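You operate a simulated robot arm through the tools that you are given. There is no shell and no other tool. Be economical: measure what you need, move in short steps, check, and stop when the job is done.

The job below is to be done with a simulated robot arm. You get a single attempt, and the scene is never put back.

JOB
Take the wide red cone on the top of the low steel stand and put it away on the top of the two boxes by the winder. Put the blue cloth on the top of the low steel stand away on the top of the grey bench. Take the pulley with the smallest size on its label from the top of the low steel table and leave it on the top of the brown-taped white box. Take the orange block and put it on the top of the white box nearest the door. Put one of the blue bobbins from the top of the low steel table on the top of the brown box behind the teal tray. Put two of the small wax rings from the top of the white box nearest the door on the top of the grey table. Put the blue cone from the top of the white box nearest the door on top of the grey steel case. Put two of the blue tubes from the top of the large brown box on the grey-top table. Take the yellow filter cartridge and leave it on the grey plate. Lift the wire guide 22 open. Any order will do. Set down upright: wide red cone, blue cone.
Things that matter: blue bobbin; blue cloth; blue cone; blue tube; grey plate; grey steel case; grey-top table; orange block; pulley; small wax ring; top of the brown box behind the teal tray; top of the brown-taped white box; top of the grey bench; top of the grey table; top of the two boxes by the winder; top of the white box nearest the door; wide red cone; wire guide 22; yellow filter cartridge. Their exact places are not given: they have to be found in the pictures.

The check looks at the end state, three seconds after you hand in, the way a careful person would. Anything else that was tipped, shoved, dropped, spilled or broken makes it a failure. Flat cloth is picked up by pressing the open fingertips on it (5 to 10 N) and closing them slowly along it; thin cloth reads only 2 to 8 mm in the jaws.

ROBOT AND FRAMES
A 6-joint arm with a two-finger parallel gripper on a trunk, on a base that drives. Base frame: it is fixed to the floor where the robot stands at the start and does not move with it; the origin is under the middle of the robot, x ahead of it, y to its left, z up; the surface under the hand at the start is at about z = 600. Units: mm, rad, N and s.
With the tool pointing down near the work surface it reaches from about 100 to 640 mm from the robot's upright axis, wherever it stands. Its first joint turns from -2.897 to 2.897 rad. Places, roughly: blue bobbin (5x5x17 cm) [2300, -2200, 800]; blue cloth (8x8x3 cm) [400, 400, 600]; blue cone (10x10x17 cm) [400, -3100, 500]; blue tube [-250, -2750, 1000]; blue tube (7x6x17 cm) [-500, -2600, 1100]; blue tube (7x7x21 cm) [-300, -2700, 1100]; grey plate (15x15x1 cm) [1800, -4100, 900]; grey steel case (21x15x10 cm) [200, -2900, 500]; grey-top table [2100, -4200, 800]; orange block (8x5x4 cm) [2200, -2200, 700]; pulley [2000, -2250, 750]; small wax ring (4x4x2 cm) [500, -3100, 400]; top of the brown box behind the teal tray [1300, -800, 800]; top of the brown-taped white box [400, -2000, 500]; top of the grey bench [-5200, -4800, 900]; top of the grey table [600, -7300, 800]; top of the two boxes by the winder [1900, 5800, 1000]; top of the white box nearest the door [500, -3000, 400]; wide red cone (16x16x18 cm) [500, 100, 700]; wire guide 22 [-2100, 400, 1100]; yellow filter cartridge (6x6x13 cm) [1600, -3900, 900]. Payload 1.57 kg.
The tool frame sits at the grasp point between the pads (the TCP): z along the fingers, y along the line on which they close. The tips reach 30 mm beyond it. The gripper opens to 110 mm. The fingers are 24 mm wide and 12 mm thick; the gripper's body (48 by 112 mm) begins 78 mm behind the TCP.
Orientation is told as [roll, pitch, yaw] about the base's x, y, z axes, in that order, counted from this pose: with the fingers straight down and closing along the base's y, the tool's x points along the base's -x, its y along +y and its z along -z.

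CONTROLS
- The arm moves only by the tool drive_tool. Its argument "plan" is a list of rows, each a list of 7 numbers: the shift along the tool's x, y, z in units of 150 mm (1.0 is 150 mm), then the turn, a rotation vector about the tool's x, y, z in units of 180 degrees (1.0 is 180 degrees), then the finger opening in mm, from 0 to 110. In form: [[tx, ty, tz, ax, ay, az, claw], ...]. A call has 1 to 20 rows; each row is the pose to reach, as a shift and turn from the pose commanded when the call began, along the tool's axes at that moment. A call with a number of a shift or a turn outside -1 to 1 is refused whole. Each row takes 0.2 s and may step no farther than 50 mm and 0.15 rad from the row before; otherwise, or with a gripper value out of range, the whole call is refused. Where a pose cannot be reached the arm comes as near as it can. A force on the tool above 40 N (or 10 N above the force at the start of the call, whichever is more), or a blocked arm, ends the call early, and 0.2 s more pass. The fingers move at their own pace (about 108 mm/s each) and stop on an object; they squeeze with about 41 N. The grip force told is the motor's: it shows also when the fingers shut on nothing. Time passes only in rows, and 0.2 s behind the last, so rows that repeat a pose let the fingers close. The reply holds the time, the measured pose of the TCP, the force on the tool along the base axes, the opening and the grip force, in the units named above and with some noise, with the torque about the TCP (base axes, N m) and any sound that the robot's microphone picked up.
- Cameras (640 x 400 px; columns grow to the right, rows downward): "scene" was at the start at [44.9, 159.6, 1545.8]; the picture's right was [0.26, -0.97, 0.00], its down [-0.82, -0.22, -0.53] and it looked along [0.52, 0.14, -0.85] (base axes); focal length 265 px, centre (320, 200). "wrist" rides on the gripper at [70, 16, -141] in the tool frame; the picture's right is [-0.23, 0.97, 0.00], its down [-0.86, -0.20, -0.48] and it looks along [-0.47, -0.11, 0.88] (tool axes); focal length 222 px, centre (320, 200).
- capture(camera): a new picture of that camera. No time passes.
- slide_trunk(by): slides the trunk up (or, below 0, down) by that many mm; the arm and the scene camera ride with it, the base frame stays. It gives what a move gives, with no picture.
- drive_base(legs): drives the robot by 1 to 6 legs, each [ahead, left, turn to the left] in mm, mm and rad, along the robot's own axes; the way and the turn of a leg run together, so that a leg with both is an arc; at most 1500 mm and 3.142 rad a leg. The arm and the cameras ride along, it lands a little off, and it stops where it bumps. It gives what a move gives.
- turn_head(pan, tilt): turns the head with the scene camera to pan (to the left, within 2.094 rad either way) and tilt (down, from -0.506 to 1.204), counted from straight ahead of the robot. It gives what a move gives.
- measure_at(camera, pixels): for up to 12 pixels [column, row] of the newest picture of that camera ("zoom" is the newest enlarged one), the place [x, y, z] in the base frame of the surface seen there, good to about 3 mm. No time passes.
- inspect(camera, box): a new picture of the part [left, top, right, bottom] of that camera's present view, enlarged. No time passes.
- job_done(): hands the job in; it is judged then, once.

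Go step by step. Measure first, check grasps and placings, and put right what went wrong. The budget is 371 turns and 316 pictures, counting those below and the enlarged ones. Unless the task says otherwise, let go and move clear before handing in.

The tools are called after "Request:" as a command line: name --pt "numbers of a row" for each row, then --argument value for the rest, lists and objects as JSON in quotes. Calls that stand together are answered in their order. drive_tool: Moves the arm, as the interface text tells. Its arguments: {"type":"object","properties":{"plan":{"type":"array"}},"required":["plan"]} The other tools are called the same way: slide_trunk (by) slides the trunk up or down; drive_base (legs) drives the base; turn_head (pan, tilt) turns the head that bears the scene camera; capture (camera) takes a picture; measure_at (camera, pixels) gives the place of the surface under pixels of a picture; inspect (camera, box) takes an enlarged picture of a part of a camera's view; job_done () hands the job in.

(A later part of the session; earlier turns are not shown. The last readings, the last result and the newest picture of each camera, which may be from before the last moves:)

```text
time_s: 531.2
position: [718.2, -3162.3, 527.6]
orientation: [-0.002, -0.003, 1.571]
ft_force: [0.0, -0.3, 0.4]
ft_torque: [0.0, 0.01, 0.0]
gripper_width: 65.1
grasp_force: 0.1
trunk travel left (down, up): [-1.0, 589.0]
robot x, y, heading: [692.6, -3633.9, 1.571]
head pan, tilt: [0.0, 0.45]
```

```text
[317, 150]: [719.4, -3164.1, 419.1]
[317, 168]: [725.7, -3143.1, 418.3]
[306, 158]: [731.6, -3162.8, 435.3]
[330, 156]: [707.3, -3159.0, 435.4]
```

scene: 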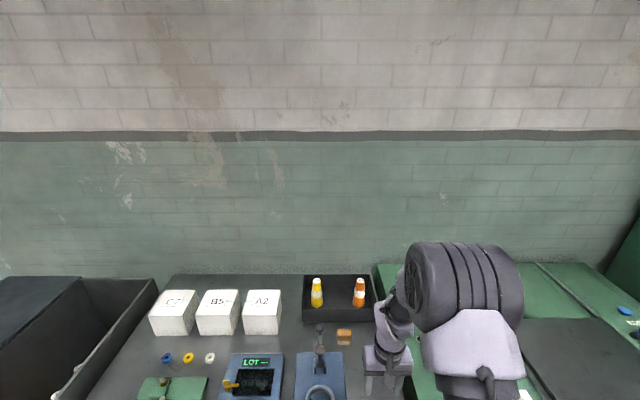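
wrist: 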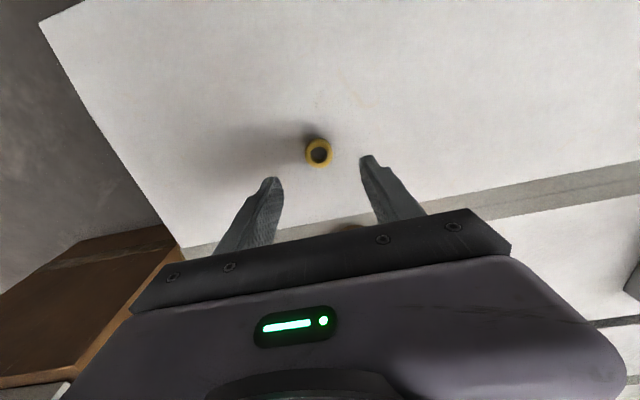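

Aligned on ring 2. Lower 74 mm and grip.

Request:
drive_tool --pt "0 0 0.2 0 0 0 65" --pt "0 0 0.4 0 0 0 65" --pt "0 0 0.495 0 0 0 65" --pt "0 0 0.495 0 0 0 40" --pt "0 0 0.495 0 0 0 20" --pt "0 0 0.495 0 0 0 15" --pt "0 0 0.495 0 0 0 15"

Request:
drive_tool --pt "0 0 -0.2 0 0 0 15" --pt "0 0 -0.5 0 0 0 15" --pt "0 0 -0.8 0 0 0 15" --pt "0 0 -1 0 0 0 15"

Request:
capture --camera "wrist"

```text
time_s: 532.8
position: [716.9, -3162.9, 455.5]
orientation: [0.002, -0.002, 1.571]
ft_force: [0.6, 0.2, -0.5]
ft_torque: [0.01, 0.0, 0.03]
gripper_width: 26.2
grasp_force: 37.5
trunk travel left (down, up): [-1.0, 589.0]
robot x, y, heading: [691.8, -3632.1, 1.567]
head pan, tilt: [0.0, 0.45]
```

```text
time_s: 533.8
position: [719.2, -3163.6, 604.8]
orientation: [0.0, 0.0, 1.57]
ft_force: [-0.4, -0.6, 0.0]
ft_torque: [-0.01, 0.02, 0.03]
gripper_width: 25.9
grasp_force: 37.5
trunk travel left (down, up): [-1.0, 589.0]
robot x, y, heading: [690.2, -3633.2, 1.57]
head pan, tilt: [0.0, 0.45]
```

```text
193 pictures are left
```

wrist: 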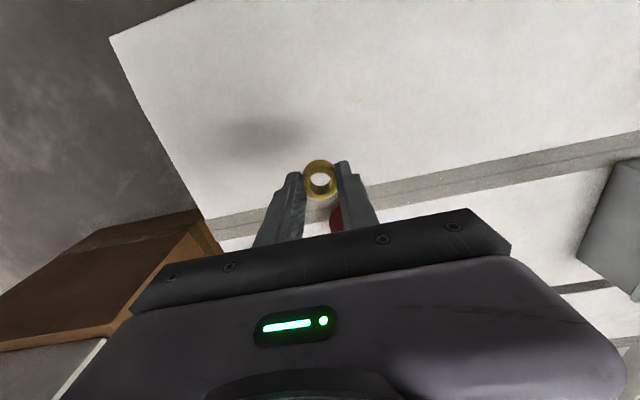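

Ring 2 held. Raise trunk, then drive to the table.

Request:
slide_trunk --by 390

Request:
drive_base --legs '[[-400, 0, 0], [0, 0, 3.14], [1300, -486, 0], [1250, 0, 0]]'

Request:
capture --camera "wrist"

```text
time_s: 537.5
position: [718.5, -3161.3, 994.2]
orientation: [-0.001, -0.003, 1.572]
ft_force: [0.3, -0.1, -0.6]
ft_torque: [0.01, 0.0, 0.02]
gripper_width: 27.6
grasp_force: 38.3
trunk travel left (down, up): [-391.0, 199.0]
robot x, y, heading: [696.5, -3631.9, 1.575]
head pan, tilt: [0.0, 0.45]
```

```text
time_s: 559.8
position: [132.3, -7054.4, 994.8]
orientation: [0.0, -0.001, -1.583]
ft_force: [0.3, 0.1, 0.1]
ft_torque: [0.03, -0.02, 0.02]
gripper_width: 27.5
grasp_force: 38.2
trunk travel left (down, up): [-391.0, 199.0]
robot x, y, heading: [165.8, -6583.5, -1.582]
head pan, tilt: [0.0, 0.45]
```

```text
192 pictures are left
```

wrist: 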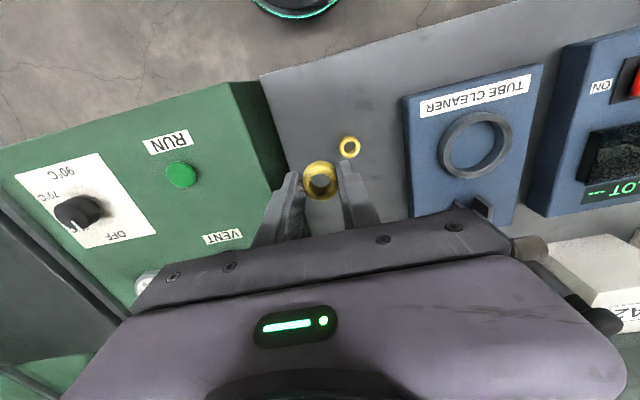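

Request:
drive_base --legs '[[95, 43, 0.011]]'

Request:
capture --camera "wrist"

```text
time_s: 561.0
position: [179.9, -7149.1, 993.2]
orientation: [-0.002, -0.001, -1.573]
ft_force: [-0.2, -0.7, 0.4]
ft_torque: [0.07, -0.04, 0.0]
gripper_width: 27.6
grasp_force: 38.1
trunk travel left (down, up): [-391.0, 199.0]
robot x, y, heading: [203.2, -6678.2, -1.571]
head pan, tilt: [0.0, 0.45]
```

```text
191 pictures are left
```

wrist: 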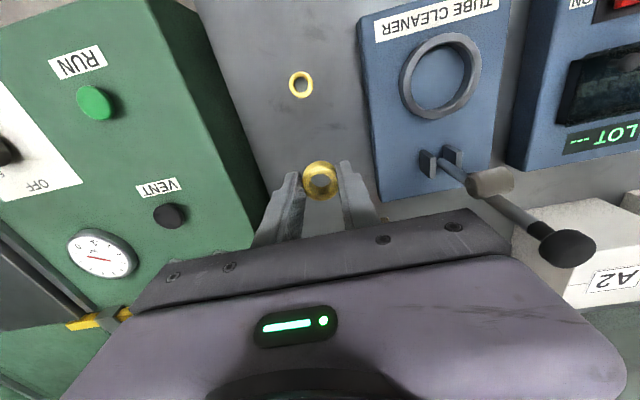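

Request:
measure_at --camera "wrist" --pixels '[[565, 245], [490, 180], [380, 215], [170, 215], [95, 315], [440, 165], [350, 150], [290, 150]]'

```text
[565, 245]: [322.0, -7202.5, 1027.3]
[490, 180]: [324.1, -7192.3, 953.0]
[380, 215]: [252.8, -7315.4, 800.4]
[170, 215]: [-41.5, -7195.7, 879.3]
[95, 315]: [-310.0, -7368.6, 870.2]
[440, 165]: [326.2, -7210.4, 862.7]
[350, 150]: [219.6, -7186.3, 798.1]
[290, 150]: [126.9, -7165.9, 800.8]
```

Clear of the lever column (x≈322). Lower.

Request:
slide_trunk --by -153

Request:
slide_trunk --by -3

Request:
slide_trunk --by -1.5

```text
time_s: 562.8
position: [179.8, -7147.9, 841.5]
orientation: [-0.001, 0.0, -1.572]
ft_force: [0.3, -0.6, 0.0]
ft_torque: [0.02, 0.0, 0.02]
gripper_width: 27.4
grasp_force: 38.2
trunk travel left (down, up): [-238.0, 352.0]
robot x, y, heading: [203.9, -6679.4, -1.574]
head pan, tilt: [0.0, 0.45]
```

```text
time_s: 563.3
position: [180.8, -7148.2, 839.1]
orientation: [0.0, -0.002, -1.572]
ft_force: [0.1, -0.6, 0.7]
ft_torque: [0.02, 0.0, 0.04]
gripper_width: 27.5
grasp_force: 37.9
trunk travel left (down, up): [-235.0, 355.0]
robot x, y, heading: [208.6, -6679.1, -1.573]
head pan, tilt: [0.0, 0.45]
```

```text
time_s: 563.8
position: [180.0, -7149.5, 836.6]
orientation: [-0.001, -0.002, -1.573]
ft_force: [-0.9, 0.0, 0.2]
ft_torque: [0.03, 0.03, -0.01]
gripper_width: 27.3
grasp_force: 38.0
trunk travel left (down, up): [-233.0, 357.0]
robot x, y, heading: [207.7, -6683.3, -1.574]
head pan, tilt: [0.0, 0.45]
```

Request:
slide_trunk --by -1.5

Request:
slide_trunk --by -1

```text
time_s: 564.3
position: [179.7, -7148.6, 836.2]
orientation: [0.0, -0.002, -1.572]
ft_force: [0.0, 0.1, -0.4]
ft_torque: [-0.01, 0.0, -0.03]
gripper_width: 27.4
grasp_force: 38.4
trunk travel left (down, up): [-232.0, 358.0]
robot x, y, heading: [204.8, -6678.3, -1.569]
head pan, tilt: [0.0, 0.45]
```

```text
time_s: 564.8
position: [179.8, -7147.6, 835.3]
orientation: [0.0, -0.002, -1.572]
ft_force: [1.5, -0.1, 9.3]
ft_torque: [-0.03, -0.06, -0.03]
gripper_width: 27.8
grasp_force: 37.7
trunk travel left (down, up): [-231.0, 359.0]
robot x, y, heading: [209.2, -6676.5, -1.574]
head pan, tilt: [0.0, 0.45]
```

Contact; release and rise.

Request:
drive_tool --pt "0 0 0 0 0 0 30" --pt "0 0 0 0 0 0 45" --pt "0 0 0 0 0 0 60" --pt "0 0 -0.2 0 0 0 60" --pt "0 0 -0.5 0 0 0 60" --pt "0 0 -0.8 0 0 0 60" --pt "0 0 -1 0 0 0 60"

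Request:
capture --camera "wrist"

```text
time_s: 566.4
position: [180.2, -7148.4, 985.5]
orientation: [-0.001, -0.003, -1.572]
ft_force: [0.5, 0.2, 0.8]
ft_torque: [0.01, 0.01, -0.01]
gripper_width: 60.1
grasp_force: 0.1
trunk travel left (down, up): [-231.0, 359.0]
robot x, y, heading: [207.5, -6678.3, -1.571]
head pan, tilt: [0.0, 0.45]
```

```text
190 pictures are left
```

wrist: 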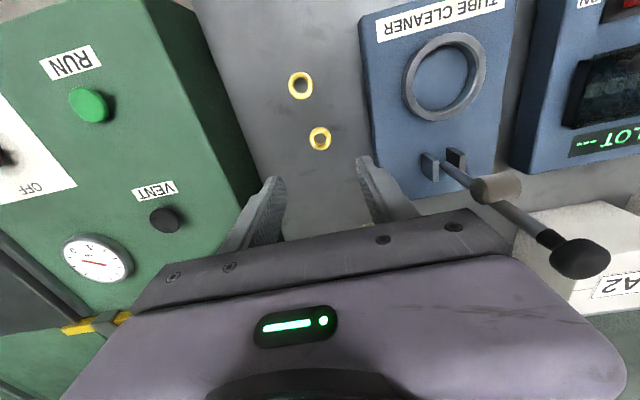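

Both rings are on the grey table. Next the low steel table near (2100,-2250). Drive to (808,-3560) and look east.

Request:
drive_base --legs '[[-1000, 0, 0], [0, 0, 3.14], [1300, -600, 0], [820, 0, 0], [0, 0, -1.57]]'

Request:
turn_head --pan 0.5 --tilt 0.5

Request:
capture --camera "scene"

```text
time_s: 593.4
position: [1313.1, -3598.9, 986.1]
orientation: [-0.001, 0.0, -0.002]
ft_force: [0.1, -0.3, 0.3]
ft_torque: [0.01, 0.02, 0.0]
gripper_width: 59.9
grasp_force: 0.0
trunk travel left (down, up): [-231.0, 359.0]
robot x, y, heading: [840.5, -3569.7, -0.001]
head pan, tilt: [0.0, 0.45]
```

```text
time_s: 594.3
position: [1312.6, -3599.4, 985.9]
orientation: [0.001, -0.002, -0.002]
ft_force: [-0.3, 0.5, -0.4]
ft_torque: [0.0, -0.04, 0.0]
gripper_width: 60.1
grasp_force: 0.1
trunk travel left (down, up): [-231.0, 359.0]
robot x, y, heading: [841.7, -3571.6, -0.002]
head pan, tilt: [0.499, 0.499]
```

```text
189 pictures are left
```

scene: 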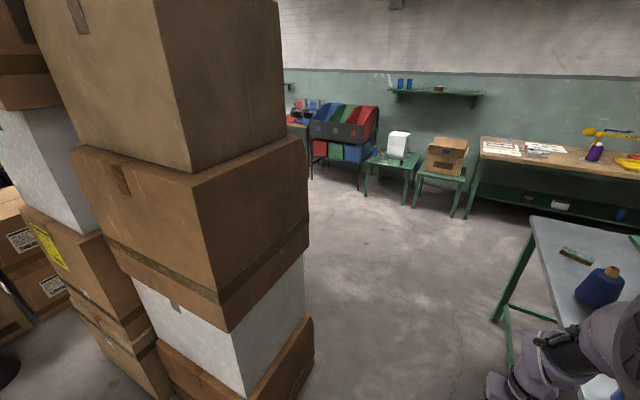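

Request:
measure_at --camera "scene" --pixels '[[312, 350], [300, 380], [500, 330], [305, 230], [508, 390]]'

Request:
drive_base --legs '[[900, 20, 0]]'

Request:
turn_head --pan 1.2 --tilt 0.5

Request:
capture --camera "scene"

```text
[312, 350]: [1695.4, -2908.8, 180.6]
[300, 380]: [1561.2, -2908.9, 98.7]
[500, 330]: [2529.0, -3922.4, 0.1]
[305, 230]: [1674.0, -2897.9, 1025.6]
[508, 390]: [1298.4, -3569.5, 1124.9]
```

```text
time_s: 599.0
position: [2206.4, -3578.5, 985.3]
orientation: [0.0, -0.002, 0.001]
ft_force: [1.0, -0.7, 0.1]
ft_torque: [0.0, -0.01, 0.02]
gripper_width: 59.9
grasp_force: 0.1
trunk travel left (down, up): [-231.0, 359.0]
robot x, y, heading: [1735.7, -3551.5, -0.002]
head pan, tilt: [0.499, 0.499]
```

```text
time_s: 600.1
position: [2205.2, -3580.3, 985.6]
orientation: [0.0, -0.003, 0.0]
ft_force: [0.9, 0.0, -0.4]
ft_torque: [0.0, 0.01, 0.01]
gripper_width: 60.2
grasp_force: 0.0
trunk travel left (down, up): [-231.0, 359.0]
robot x, y, heading: [1739.9, -3554.5, -0.0]
head pan, tilt: [1.201, 0.499]
```

```text
188 pictures are left
```

scene: 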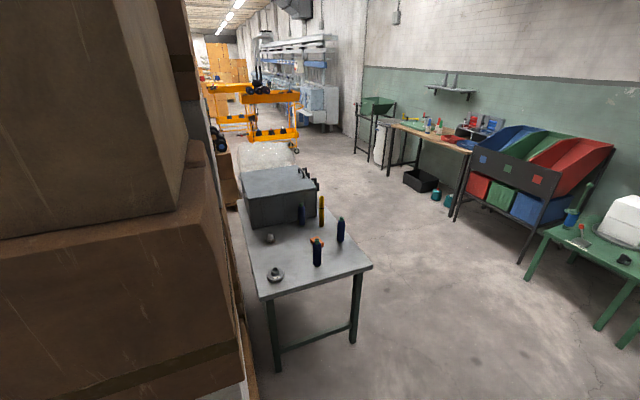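

The low steel table is at (300,240). Zoom in and measure.

Request:
inspect --camera "scene" --box '[230, 160, 390, 300]'

Request:
measure_at --camera "scene" --pixels '[[262, 299], [370, 267], [318, 252], [341, 230], [321, 210], [301, 213], [275, 275], [269, 239], [245, 225], [310, 200], [355, 340], [278, 370]]'

```text
2.86 times, centred on (310, 230) of scene
```

zoom: 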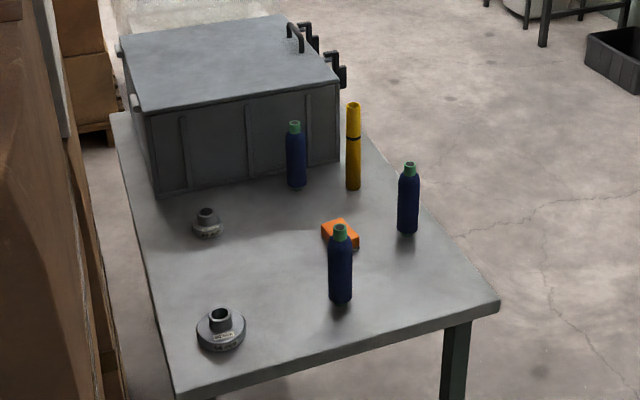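

```text
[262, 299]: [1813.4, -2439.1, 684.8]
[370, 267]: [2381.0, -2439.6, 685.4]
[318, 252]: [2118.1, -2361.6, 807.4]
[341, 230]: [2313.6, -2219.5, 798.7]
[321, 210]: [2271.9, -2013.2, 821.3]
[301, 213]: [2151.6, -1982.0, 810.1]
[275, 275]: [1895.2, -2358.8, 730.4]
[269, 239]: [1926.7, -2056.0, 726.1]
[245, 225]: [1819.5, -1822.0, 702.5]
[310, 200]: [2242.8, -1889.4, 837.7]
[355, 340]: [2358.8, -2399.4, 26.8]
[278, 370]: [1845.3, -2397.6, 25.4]
```

Table top z≈687, x 1813–2381, south edge y=-2439. Two pulleys visible: (1895,-2359) and (1926,-2056). Go to its south side and read labels.

Request:
drive_base --legs '[[330, 0, 0], [0, 0, 1.571], [620, 0, 0]]'

Request:
turn_head --pan 0.1 --tilt 0.8

Request:
capture --camera "scene"

```text
time_s: 609.2
position: [2089.4, -2464.7, 985.5]
orientation: [0.001, -0.002, 1.574]
ft_force: [0.9, -0.1, 0.5]
ft_torque: [-0.01, -0.01, -0.02]
gripper_width: 60.1
grasp_force: 0.0
trunk travel left (down, up): [-231.0, 359.0]
robot x, y, heading: [2063.8, -2932.9, 1.572]
head pan, tilt: [1.201, 0.499]
```

```text
time_s: 610.5
position: [2088.3, -2464.2, 985.1]
orientation: [0.001, 0.0, 1.574]
ft_force: [0.6, -0.4, -0.4]
ft_torque: [-0.03, 0.02, 0.01]
gripper_width: 60.1
grasp_force: 0.1
trunk travel left (down, up): [-231.0, 359.0]
robot x, y, heading: [2064.5, -2935.4, 1.575]
head pan, tilt: [0.099, 0.799]
```

```text
186 pictures are left
```

scene: 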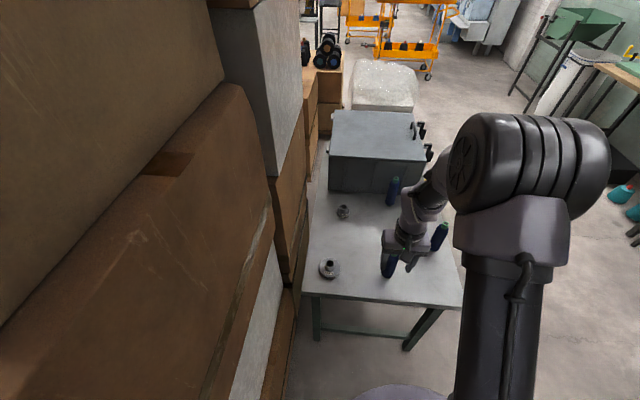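

Request:
inspect --camera "scene" --box '[310, 195, 370, 285]'

Request:
capture --camera "wrist"

```text
4.44 times, centred on (340, 240) of scene
```

zoom: 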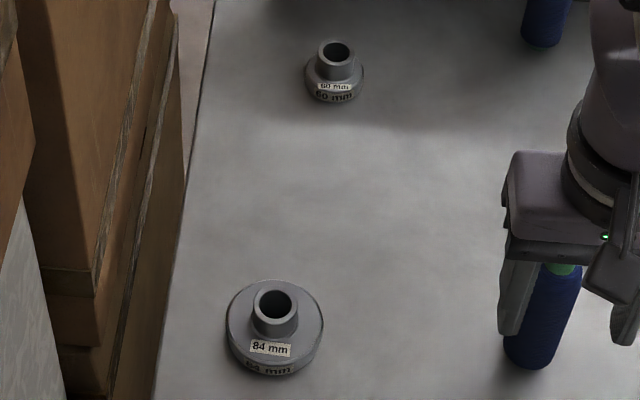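

```text
184 pictures are left
```

wrist: 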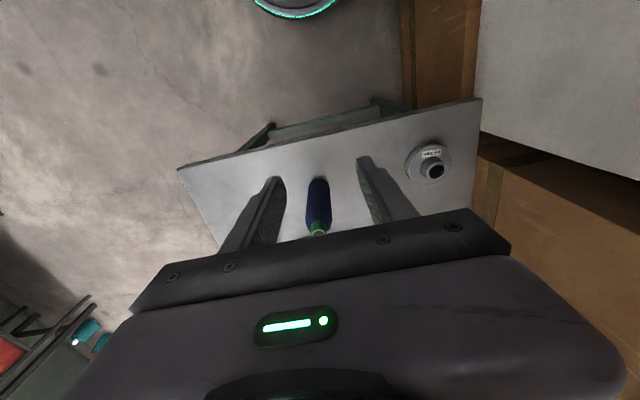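

Request:
inspect --camera "scene" --box '[334, 202, 352, 222]'

Request:
inspect --camera "scene" --box '[316, 255, 344, 282]'

```text
16.00 times, centred on (343, 212) of scene
```

zoom: 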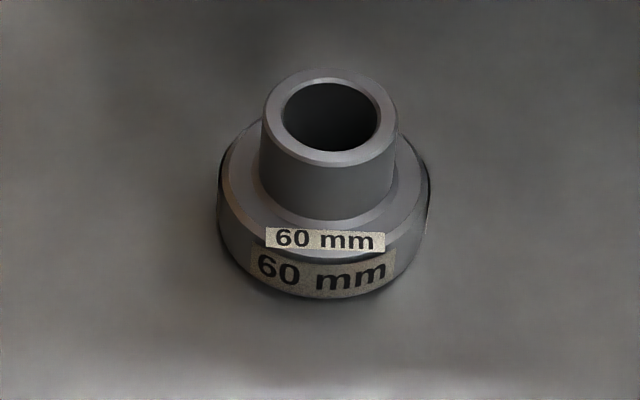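

```text
14.81 times, centred on (330, 268) of scene
```

zoom: 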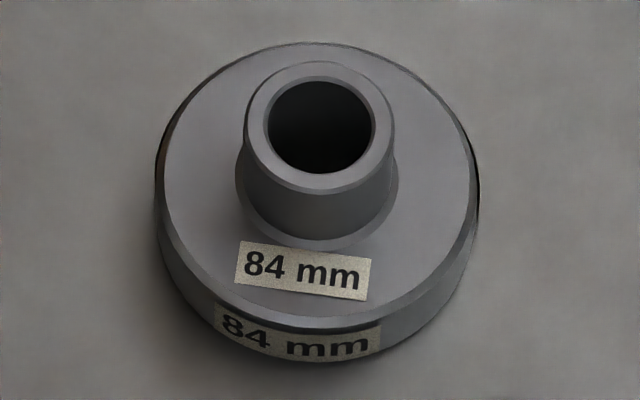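

Labels: near pulley 84 mm, far pulley 60 mm. I'll first do the nearest blue bobbin at (2118,-2362). Move so the gripper is above it.

Request:
drive_base --legs '[[60, -30, 0]]'

Request:
capture --camera "wrist"

```text
time_s: 611.5
position: [2119.5, -2404.5, 985.3]
orientation: [0.001, 0.0, 1.574]
ft_force: [0.4, 0.2, 0.1]
ft_torque: [-0.03, -0.01, -0.02]
gripper_width: 60.0
grasp_force: 0.2
trunk travel left (down, up): [-231.0, 359.0]
robot x, y, heading: [2092.5, -2874.5, 1.573]
head pan, tilt: [0.099, 0.799]
```

```text
181 pictures are left
```

wrist: 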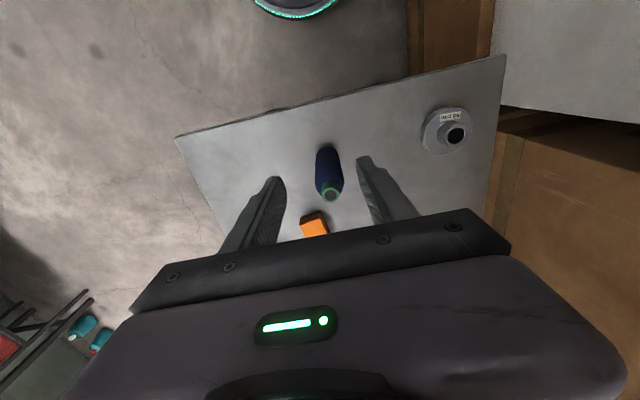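

Request:
inspect --camera "wrist" --box '[290, 130, 370, 230]'

Request:
measure_at --camera "wrist" --pixels '[[331, 194], [322, 190], [340, 188], [330, 186], [331, 201], [327, 150], [316, 170], [342, 168], [312, 222], [318, 212]]'

```text
4.00 times, centred on (330, 180) of wrist
```

zoom: 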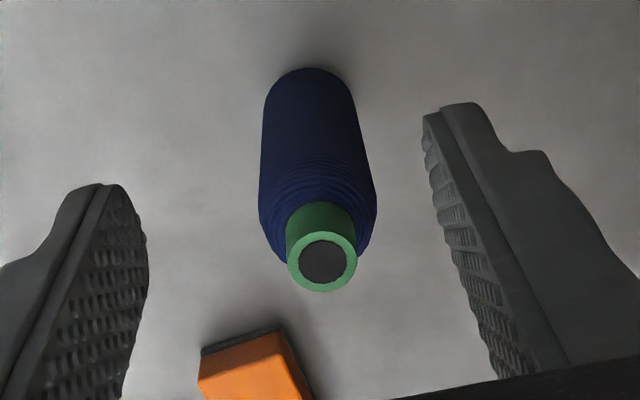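

```text
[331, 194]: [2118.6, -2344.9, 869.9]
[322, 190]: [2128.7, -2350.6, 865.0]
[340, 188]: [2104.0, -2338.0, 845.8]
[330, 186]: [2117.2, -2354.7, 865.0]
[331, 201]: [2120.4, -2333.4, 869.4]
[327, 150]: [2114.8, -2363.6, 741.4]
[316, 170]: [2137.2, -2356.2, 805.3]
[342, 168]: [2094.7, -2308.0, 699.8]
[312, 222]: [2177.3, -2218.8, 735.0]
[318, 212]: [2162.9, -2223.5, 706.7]
```

Bobbin tip at (2118,-2344), top 870. Align and descend to TCP z≈820.

Request:
drive_tool --pt "-0.2 0 0.1 0 0 0 80" --pt "-0.405 0.005 0.2 0 0 0 80" --pt "-0.405 0.005 0.5 0 0 0 80" --pt "-0.405 0.005 0.8 0 0 0 80" --pt "-0.405 0.005 1.0 0 0 0 80"

Request:
drive_tool --pt "0 0 0.1 0 0 0 80" --pt "0 0 0.1 0 0 0 55" --pt "0 0 0.1 0 0 0 35" --pt "0 0 0.1 0 0 0 20" --pt "0 0 0.1 0 0 0 20"

Request:
capture --camera "wrist"

```text
time_s: 612.7
position: [2117.3, -2343.4, 834.8]
orientation: [0.0, -0.002, 1.573]
ft_force: [-0.1, 0.7, 0.0]
ft_torque: [0.01, -0.02, 0.04]
gripper_width: 80.1
grasp_force: 0.1
trunk travel left (down, up): [-231.0, 359.0]
robot x, y, heading: [2095.5, -2873.1, 1.577]
head pan, tilt: [0.099, 0.799]
```

```text
time_s: 613.9
position: [2117.4, -2343.3, 819.9]
orientation: [0.001, 0.0, 1.574]
ft_force: [-0.1, -0.2, 1.0]
ft_torque: [0.01, 0.0, -0.01]
gripper_width: 42.4
grasp_force: 40.9
trunk travel left (down, up): [-231.0, 359.0]
robot x, y, heading: [2097.8, -2873.1, 1.572]
head pan, tilt: [0.099, 0.799]
```

```text
179 pictures are left
```

wrist: 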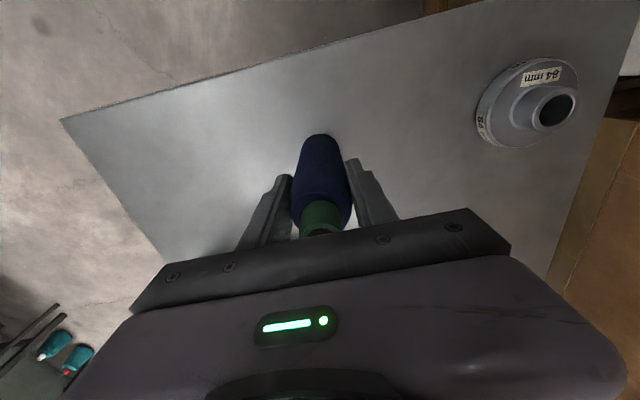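

Bobbin held. Lift, raise the trunk, then go around the table's east side.

Request:
drive_tool --pt "0 0 -0.2 0 0 0 20" --pt "0 0 -0.5 0 0 0 20" --pt "0 0 -0.8 0 0 0 20" --pt "0.2 0 -1 0 0 0 20" --pt "0.4 0 -1 0 0 0 20"

Request:
slide_trunk --by 80

Request:
drive_base --legs '[[-120, 0, 0], [0, -750, 0]]'

Request:
turn_head --pan 0.3 --tilt 0.5

Request:
capture --camera "scene"

```text
time_s: 615.1
position: [2119.6, -2403.1, 972.1]
orientation: [-0.001, -0.001, 1.573]
ft_force: [-0.3, -0.1, -1.3]
ft_torque: [0.01, 0.0, 0.01]
gripper_width: 42.8
grasp_force: 41.2
trunk travel left (down, up): [-231.0, 359.0]
robot x, y, heading: [2092.7, -2872.2, 1.575]
head pan, tilt: [0.099, 0.799]
```

```text
time_s: 616.3
position: [2119.7, -2404.6, 1050.7]
orientation: [0.001, -0.002, 1.575]
ft_force: [0.1, 0.3, -0.7]
ft_torque: [0.02, -0.02, 0.0]
gripper_width: 42.7
grasp_force: 41.0
trunk travel left (down, up): [-311.0, 279.0]
robot x, y, heading: [2095.0, -2872.1, 1.571]
head pan, tilt: [0.099, 0.799]
```

```text
time_s: 621.2
position: [2868.6, -2521.8, 1051.1]
orientation: [0.002, -0.002, 1.575]
ft_force: [0.9, -0.8, -1.8]
ft_torque: [0.0, 0.0, 0.0]
gripper_width: 42.6
grasp_force: 40.5
trunk travel left (down, up): [-311.0, 279.0]
robot x, y, heading: [2844.7, -2990.7, 1.576]
head pan, tilt: [0.099, 0.799]
```

```text
time_s: 622.0
position: [2868.2, -2520.7, 1050.2]
orientation: [-0.001, -0.002, 1.575]
ft_force: [0.2, 0.2, -1.5]
ft_torque: [-0.01, -0.01, 0.01]
gripper_width: 42.3
grasp_force: 41.4
trunk travel left (down, up): [-311.0, 279.0]
robot x, y, heading: [2844.4, -2991.0, 1.572]
head pan, tilt: [0.3, 0.499]
```

```text
178 pictures are left
```

scene: 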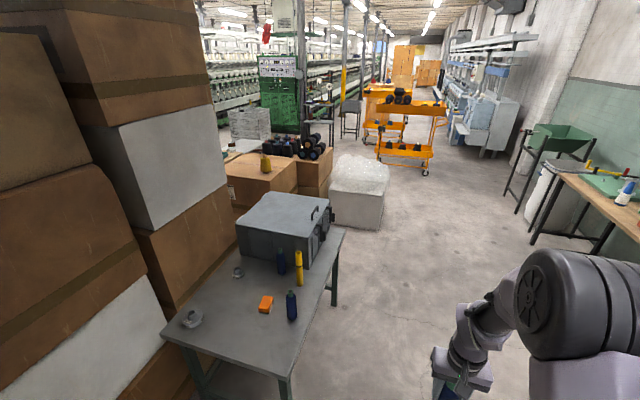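

Request:
measure_at --camera "scene" --pixels '[[330, 210], [378, 228], [384, 190], [335, 185], [295, 165], [255, 175], [240, 205], [268, 165], [335, 300], [345, 235], [320, 175], [330, 240]]'

Request:
inspect --camera "scene" --box '[210, 120, 410, 245]'

```text
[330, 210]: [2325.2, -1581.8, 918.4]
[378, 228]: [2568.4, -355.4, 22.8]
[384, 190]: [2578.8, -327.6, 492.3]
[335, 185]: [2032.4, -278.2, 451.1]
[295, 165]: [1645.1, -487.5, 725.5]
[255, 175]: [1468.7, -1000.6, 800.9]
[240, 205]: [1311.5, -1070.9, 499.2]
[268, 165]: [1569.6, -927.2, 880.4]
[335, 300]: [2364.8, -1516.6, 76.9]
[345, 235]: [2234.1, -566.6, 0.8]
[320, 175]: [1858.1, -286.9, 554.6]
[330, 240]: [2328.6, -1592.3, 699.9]
```

```text
3.20 times, centred on (310, 182) of scene
```

zoom: 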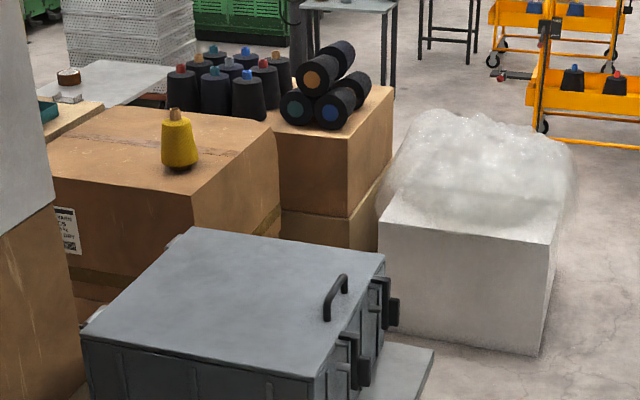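

The brown box spans x≤1645, y -1070…-487, z=800. I'll go north along x≈2844, then west to stand at (1900,-700) facing the box.

Request:
drive_base --legs '[[1500, 0, 0], [500, 0, 0], [0, 0, 1.57], [0, -290, 0], [900, 0, 0]]'

Request:
turn_head --pan 0.2 --tilt 0.8

Request:
capture --camera "scene"

Request:
capture --camera "wrist"

```text
time_s: 641.7
position: [1477.6, -662.0, 1050.6]
orientation: [0.0, -0.001, 3.129]
ft_force: [0.5, 0.3, -0.9]
ft_torque: [0.02, -0.02, -0.03]
gripper_width: 42.4
grasp_force: 40.9
trunk travel left (down, up): [-311.0, 279.0]
robot x, y, heading: [1949.3, -694.8, 3.13]
head pan, tilt: [0.3, 0.499]
```

```text
time_s: 642.5
position: [1477.6, -663.0, 1051.2]
orientation: [0.0, -0.002, 3.129]
ft_force: [-0.4, 0.7, -1.3]
ft_torque: [0.0, 0.01, 0.02]
gripper_width: 42.3
grasp_force: 41.3
trunk travel left (down, up): [-311.0, 279.0]
robot x, y, heading: [1948.7, -694.3, 3.131]
head pan, tilt: [0.201, 0.799]
```

```text
176 pictures are left
```

scene: 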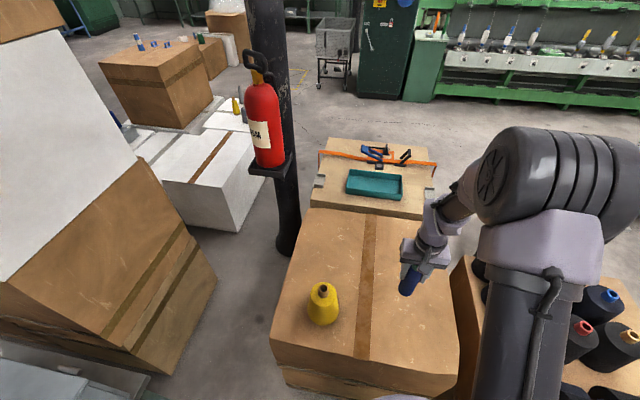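

```text
175 pictures are left
```

wrist: 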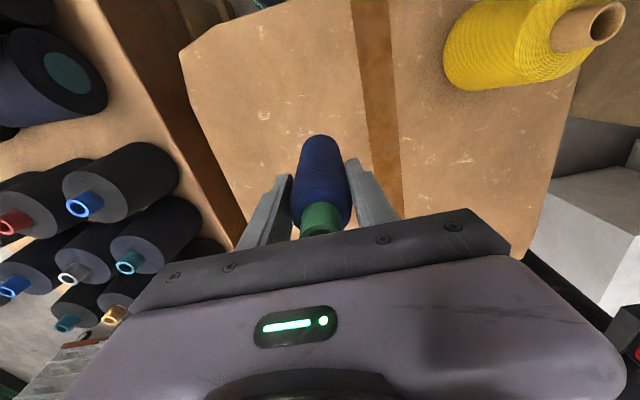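

Over the free part of the brown box. Lower.

Request:
slide_trunk --by -112

Request:
slide_trunk --by -4

Request:
slide_trunk --by -2

```text
time_s: 643.9
position: [1477.4, -661.8, 938.5]
orientation: [-0.002, -0.002, 3.128]
ft_force: [-0.6, -0.3, -0.8]
ft_torque: [-0.03, -0.01, -0.02]
gripper_width: 42.4
grasp_force: 41.5
trunk travel left (down, up): [-199.0, 391.0]
robot x, y, heading: [1949.3, -692.1, 3.125]
head pan, tilt: [0.201, 0.799]
```

```text
time_s: 644.5
position: [1477.5, -662.2, 934.7]
orientation: [-0.003, -0.002, 3.128]
ft_force: [1.2, 0.5, -1.2]
ft_torque: [0.03, -0.03, 0.01]
gripper_width: 42.4
grasp_force: 41.6
trunk travel left (down, up): [-195.0, 395.0]
robot x, y, heading: [1947.3, -692.9, 3.128]
head pan, tilt: [0.201, 0.799]
```

```text
time_s: 645.0
position: [1477.7, -662.4, 932.4]
orientation: [0.001, -0.002, 3.13]
ft_force: [-0.4, -0.9, 0.2]
ft_torque: [-0.01, 0.03, -0.01]
gripper_width: 42.4
grasp_force: 40.6
trunk travel left (down, up): [-193.0, 397.0]
robot x, y, heading: [1948.5, -694.4, 3.131]
head pan, tilt: [0.201, 0.799]
```

Request:
slide_trunk --by -2

Request:
slide_trunk --by -1.5

```text
time_s: 645.5
position: [1477.2, -662.0, 930.5]
orientation: [-0.001, -0.003, 3.13]
ft_force: [0.0, 0.8, -1.8]
ft_torque: [0.0, -0.02, -0.01]
gripper_width: 42.5
grasp_force: 41.4
trunk travel left (down, up): [-191.0, 399.0]
robot x, y, heading: [1949.8, -695.3, 3.13]
head pan, tilt: [0.201, 0.799]
```

```text
time_s: 646.0
position: [1477.8, -660.8, 929.4]
orientation: [0.0, -0.003, 3.129]
ft_force: [0.3, 0.4, -0.7]
ft_torque: [0.03, 0.01, 0.02]
gripper_width: 42.6
grasp_force: 40.6
trunk travel left (down, up): [-189.0, 401.0]
robot x, y, heading: [1945.1, -692.3, 3.127]
head pan, tilt: [0.201, 0.799]
```

The steel table top was at z≈700, so contact is expected at ≈920. Continue.

Request:
slide_trunk --by -6

Request:
slide_trunk --by -2

Request:
slide_trunk --by -1.5

```text
time_s: 646.6
position: [1477.0, -663.0, 922.9]
orientation: [-0.001, 0.0, 3.13]
ft_force: [-1.4, 0.1, -0.9]
ft_torque: [-0.03, 0.04, -0.01]
gripper_width: 42.1
grasp_force: 41.0
trunk travel left (down, up): [-183.0, 407.0]
robot x, y, heading: [1946.9, -695.8, 3.127]
head pan, tilt: [0.201, 0.799]
```

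```text
time_s: 647.1
position: [1478.2, -661.5, 920.9]
orientation: [-0.002, -0.002, 3.129]
ft_force: [-0.5, 0.7, -0.9]
ft_torque: [0.04, -0.02, -0.03]
gripper_width: 42.2
grasp_force: 41.3
trunk travel left (down, up): [-181.0, 409.0]
robot x, y, heading: [1949.4, -695.8, 3.128]
head pan, tilt: [0.201, 0.799]
```

```text
time_s: 647.6
position: [1478.0, -661.1, 919.7]
orientation: [-0.001, -0.002, 3.128]
ft_force: [-0.4, 0.5, -1.4]
ft_torque: [0.03, 0.03, -0.01]
gripper_width: 42.5
grasp_force: 40.9
trunk travel left (down, up): [-180.0, 410.0]
robot x, y, heading: [1947.2, -694.6, 3.128]
head pan, tilt: [0.201, 0.799]
```

Request:
slide_trunk --by -1

Request:
slide_trunk --by -1

Request:
capture --camera "wrist"

```text
time_s: 648.1
position: [1477.6, -662.5, 918.8]
orientation: [-0.001, -0.001, 3.13]
ft_force: [0.0, -0.6, -1.4]
ft_torque: [-0.02, 0.0, 0.0]
gripper_width: 42.4
grasp_force: 40.9
trunk travel left (down, up): [-179.0, 411.0]
robot x, y, heading: [1949.3, -696.1, 3.133]
head pan, tilt: [0.201, 0.799]
```

```text
time_s: 648.6
position: [1477.4, -662.2, 917.6]
orientation: [-0.002, 0.0, 3.129]
ft_force: [0.0, -0.9, 5.3]
ft_torque: [-0.03, -0.01, 0.01]
gripper_width: 42.4
grasp_force: 40.8
trunk travel left (down, up): [-178.0, 412.0]
robot x, y, heading: [1947.7, -687.6, 3.127]
head pan, tilt: [0.201, 0.799]
```

```text
174 pictures are left
```

wrist: 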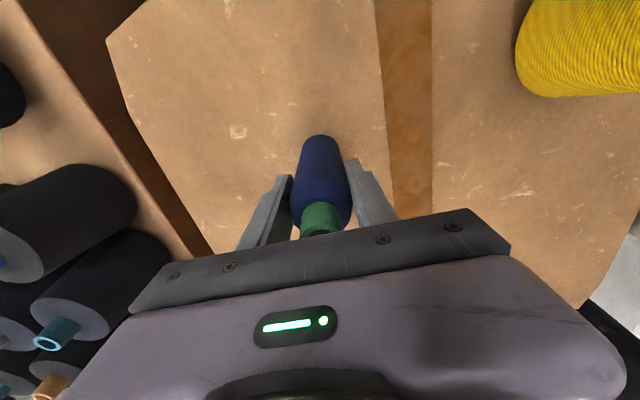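

Contact (5 N). Release and rise.

Request:
drive_tool --pt "0 0 0 0 0 0 44" --pt "0 0 0 0 0 0 55" --pt "0 0 0 0 0 0 65" --pt "0 0 -0.2 0 0 0 65" --pt "0 0 -0.5 0 0 0 65" --pt "0 0 -0.8 0 0 0 65" --pt "0 0 -1 0 0 0 65"

Request:
capture --camera "wrist"

Request:
capture --camera "scene"

```text
time_s: 650.2
position: [1477.6, -662.5, 1069.2]
orientation: [0.0, -0.002, 3.129]
ft_force: [-0.2, 0.6, 0.6]
ft_torque: [0.01, 0.04, -0.04]
gripper_width: 65.3
grasp_force: 0.1
trunk travel left (down, up): [-178.0, 412.0]
robot x, y, heading: [1949.2, -693.8, 3.127]
head pan, tilt: [0.201, 0.799]
```

```text
173 pictures are left
```

wrist: 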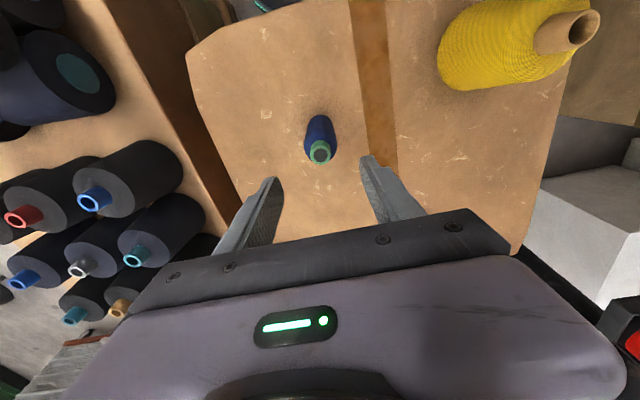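

```text
172 pictures are left
```

scene: 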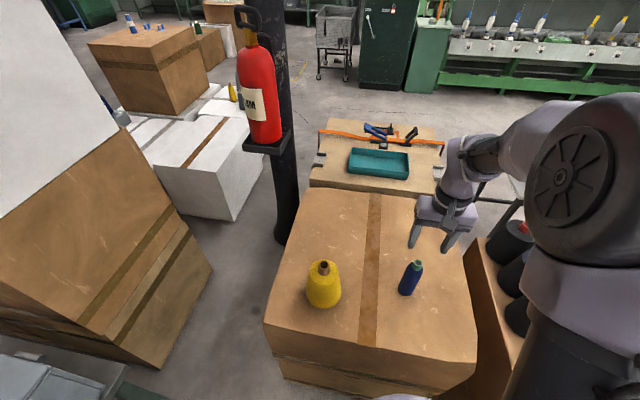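

Bobbin placed. While here, measure the brown-taped white box and the passage to it.

Request:
measure_at --camera "scene" --pixels '[[185, 165], [205, 145], [245, 155], [150, 165], [230, 218], [210, 125], [165, 130], [210, 270], [160, 365], [250, 235], [280, 235], [185, 130]]'

Request:
inspect --camera "scene" --box '[100, 70, 300, 240]'

```text
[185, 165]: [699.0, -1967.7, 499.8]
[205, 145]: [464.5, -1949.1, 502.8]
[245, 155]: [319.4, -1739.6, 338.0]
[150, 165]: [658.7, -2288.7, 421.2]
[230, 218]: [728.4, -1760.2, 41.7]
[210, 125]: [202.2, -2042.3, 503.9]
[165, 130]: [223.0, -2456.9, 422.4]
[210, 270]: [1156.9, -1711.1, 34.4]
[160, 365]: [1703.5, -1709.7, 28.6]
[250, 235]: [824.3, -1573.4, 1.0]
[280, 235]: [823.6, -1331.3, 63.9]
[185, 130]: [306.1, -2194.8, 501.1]
```

```text
2.35 times, centred on (200, 155) of scene
```

zoom: 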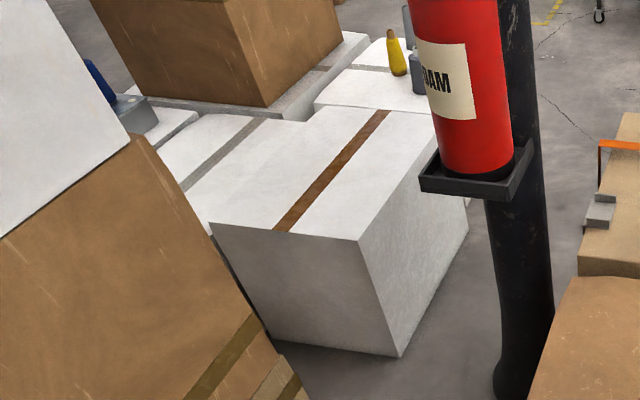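

Next the 60 mm pulley. Drive back to the south side of the steel table.

Request:
drive_base --legs '[[-895, 0, 0], [0, 290, 0], [0, 0, -1.557], [-1000, 0, 0], [-1000, 0, 0], [0, 915, 0]]'

Request:
turn_head --pan 0.0 --tilt 0.7

Request:
capture --camera "scene"

```text
time_s: 674.1
position: [1960.6, -2514.4, 1067.8]
orientation: [-0.001, -0.002, 1.555]
ft_force: [-0.5, 0.0, 0.8]
ft_torque: [0.04, 0.01, -0.01]
gripper_width: 65.1
grasp_force: 0.1
trunk travel left (down, up): [-178.0, 412.0]
robot x, y, heading: [1923.2, -2987.0, 1.556]
head pan, tilt: [0.201, 0.799]
stopped in leg 6: the robot was blocked; the commanded pose is now the measured one
```

```text
time_s: 674.8
position: [1960.1, -2515.1, 1067.5]
orientation: [-0.001, 0.0, 1.553]
ft_force: [-0.2, -0.4, 0.2]
ft_torque: [0.01, 0.0, 0.03]
gripper_width: 65.2
grasp_force: 0.0
trunk travel left (down, up): [-178.0, 412.0]
robot x, y, heading: [1927.9, -2983.1, 1.554]
head pan, tilt: [0.0, 0.7]
```

```text
170 pictures are left
```

scene: 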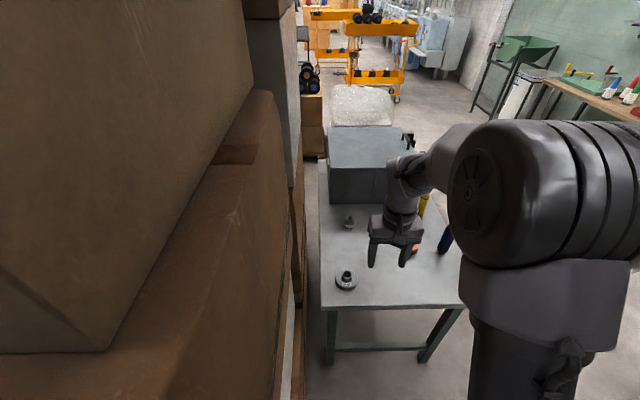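

The base touched the stack's side at x≈1708 and stopped. Move right 60 to clear it, and check the stack.

Request:
drive_base --legs '[[0, -60, 0.015]]'

Request:
turn_head --pan 1.2 --tilt 0.6

Request:
capture --camera "scene"

```text
time_s: 675.8
position: [2014.7, -2513.9, 1068.1]
orientation: [0.0, -0.001, 1.57]
ft_force: [-0.1, 0.1, 0.2]
ft_torque: [-0.01, 0.0, 0.05]
gripper_width: 65.3
grasp_force: 0.1
trunk travel left (down, up): [-178.0, 412.0]
robot x, y, heading: [1989.6, -2984.6, 1.57]
head pan, tilt: [0.0, 0.7]
```

```text
time_s: 677.2
position: [2013.1, -2514.8, 1067.6]
orientation: [0.0, -0.002, 1.568]
ft_force: [0.3, -0.2, -0.7]
ft_torque: [0.02, -0.02, 0.0]
gripper_width: 65.0
grasp_force: 0.0
trunk travel left (down, up): [-178.0, 412.0]
robot x, y, heading: [1987.2, -2986.3, 1.57]
head pan, tilt: [1.201, 0.6]
```

```text
169 pictures are left
```

scene: 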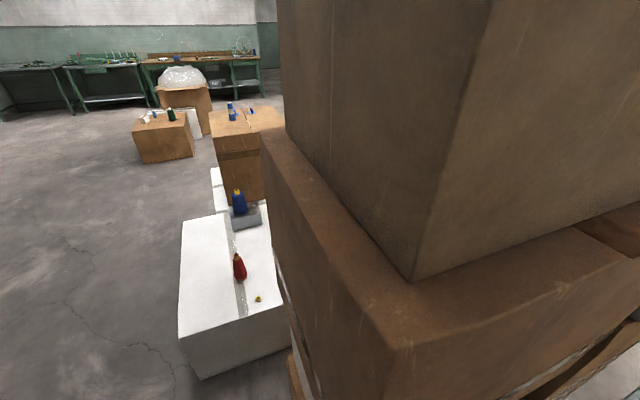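

Request:
measure_at --camera "scene" --pixels '[[402, 352], [420, 345], [500, 290], [550, 300], [293, 380], [560, 370]]'

```text
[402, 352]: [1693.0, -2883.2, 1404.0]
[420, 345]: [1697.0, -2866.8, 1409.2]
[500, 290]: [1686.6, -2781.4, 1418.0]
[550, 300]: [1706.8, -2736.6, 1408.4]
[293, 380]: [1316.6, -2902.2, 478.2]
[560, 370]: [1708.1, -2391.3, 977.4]
```

The stack looks unchanged. Advance 300 to the table and look.

Request:
drive_base --legs '[[300, 0, 0]]'

Request:
capture --camera "wrist"

```text
time_s: 679.2
position: [2016.0, -2216.3, 1067.6]
orientation: [0.003, -0.002, 1.568]
ft_force: [-0.9, -0.1, -0.8]
ft_torque: [0.0, 0.03, -0.02]
gripper_width: 64.9
grasp_force: 0.0
trunk travel left (down, up): [-178.0, 412.0]
robot x, y, heading: [1993.2, -2688.7, 1.563]
head pan, tilt: [1.201, 0.6]
```

```text
168 pictures are left
```

wrist: 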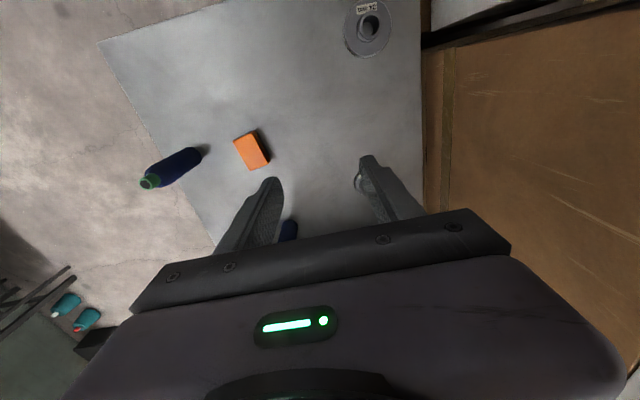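

Request:
drive_tool --pt "-0.15 0.2 0.1 0 0 0 65" --pt "-0.3 0.4 0.2 0 0 0 75" --pt "-0.45 0.5 0.35 0 0 0 85" --pt "-0.45 0.53 0.5 0 0 0 85" --pt "-0.45 0.53 0.5 0 0 0 85"

Request:
capture --camera "wrist"

```text
time_s: 680.4
position: [1937.0, -2147.9, 992.1]
orientation: [0.0, -0.002, 1.566]
ft_force: [-0.6, -0.1, 0.0]
ft_torque: [0.01, -0.01, 0.0]
gripper_width: 84.9
grasp_force: 0.1
trunk travel left (down, up): [-178.0, 412.0]
robot x, y, heading: [1987.2, -2685.1, 1.567]
head pan, tilt: [1.201, 0.6]
```

```text
167 pictures are left
```

wrist: 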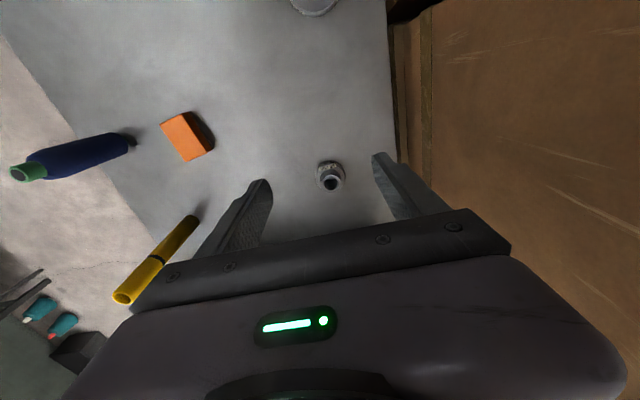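

Request:
inspect --camera "wrist" --box '[290, 145, 370, 205]'

Request:
measure_at --camera "zoom" --pixels '[[330, 300], [330, 230], [260, 280], [395, 270], [225, 220], [430, 210], [320, 130], [330, 345], [500, 300]]'

```text
6.67 times, centred on (330, 175) of wrist
```

zoom: 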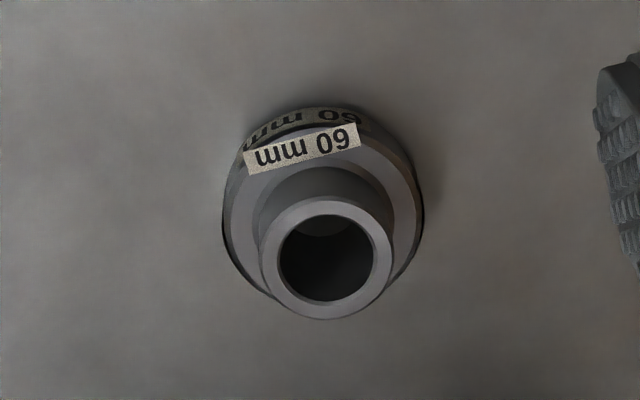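

```text
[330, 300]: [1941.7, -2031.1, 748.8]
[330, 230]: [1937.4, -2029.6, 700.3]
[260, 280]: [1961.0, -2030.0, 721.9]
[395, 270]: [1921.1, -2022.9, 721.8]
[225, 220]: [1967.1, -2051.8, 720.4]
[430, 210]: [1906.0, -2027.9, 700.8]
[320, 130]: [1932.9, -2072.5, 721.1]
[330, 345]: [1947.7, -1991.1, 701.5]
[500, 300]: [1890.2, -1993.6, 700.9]
```

Pulley 60 mm: hub centre ≈(1941,-2043), hub top z≈749, flange top ≈721, table 700. Lower the trunk for better reach, then grip the hub.

Request:
slide_trunk --by -120

Request:
drive_tool --pt "-0.25 -0.01 0 0 0 0 85" --pt "-0.5 -0.02 0 0 0 0 85" --pt "-0.69 -0.02 0 0 0 0 85" --pt "-0.69 -0.02 0 0 0 0 85"

Request:
capture --camera "wrist"

```text
time_s: 681.9
position: [1935.6, -2147.6, 873.5]
orientation: [-0.001, -0.001, 1.567]
ft_force: [-0.5, -0.1, 0.3]
ft_torque: [0.04, -0.03, 0.02]
gripper_width: 85.1
grasp_force: 0.1
trunk travel left (down, up): [-58.0, 532.0]
robot x, y, heading: [1990.0, -2686.2, 1.567]
head pan, tilt: [1.201, 0.6]
```

```text
time_s: 682.9
position: [1939.9, -2042.7, 874.2]
orientation: [0.0, -0.002, 1.566]
ft_force: [0.0, -0.6, 0.0]
ft_torque: [-0.01, -0.03, -0.03]
gripper_width: 85.1
grasp_force: 0.0
trunk travel left (down, up): [-58.0, 532.0]
robot x, y, heading: [1990.9, -2684.3, 1.562]
head pan, tilt: [1.201, 0.6]
```

```text
165 pictures are left
```

wrist: 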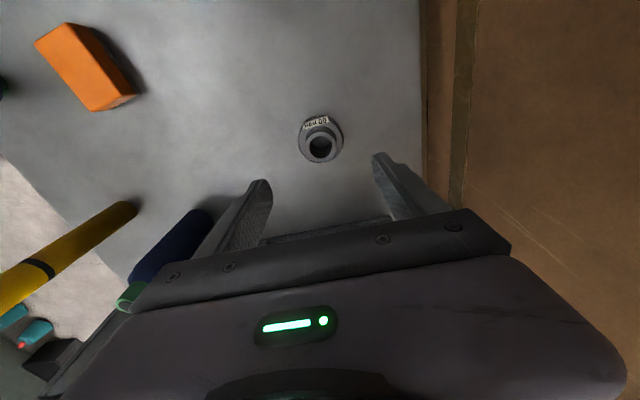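

Request:
measure_at --camera "wrist" --pixels '[[320, 136], [320, 161], [308, 149], [333, 146], [302, 140], [342, 136], [330, 232], [180, 240], [130, 295]]'

Request:
inspect --camera "wrist" --box '[280, 100, 360, 170]'

```text
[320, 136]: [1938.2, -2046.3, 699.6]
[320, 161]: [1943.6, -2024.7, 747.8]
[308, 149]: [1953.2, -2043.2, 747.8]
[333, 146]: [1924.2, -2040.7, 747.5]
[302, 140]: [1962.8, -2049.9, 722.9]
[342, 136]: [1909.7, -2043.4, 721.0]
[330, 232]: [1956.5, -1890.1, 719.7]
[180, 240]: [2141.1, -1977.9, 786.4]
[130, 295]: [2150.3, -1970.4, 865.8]
```

```text
5.71 times, centred on (320, 135) of wrist
```

zoom: 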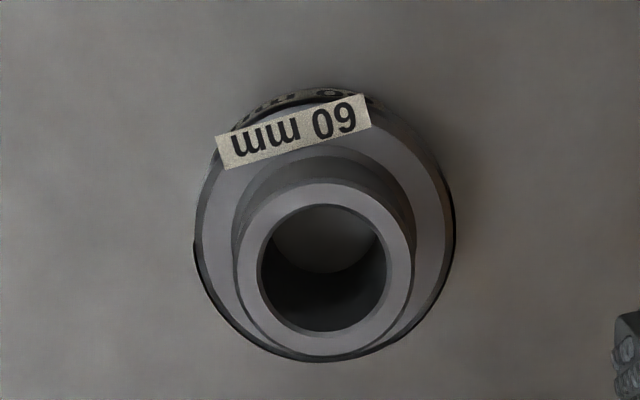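

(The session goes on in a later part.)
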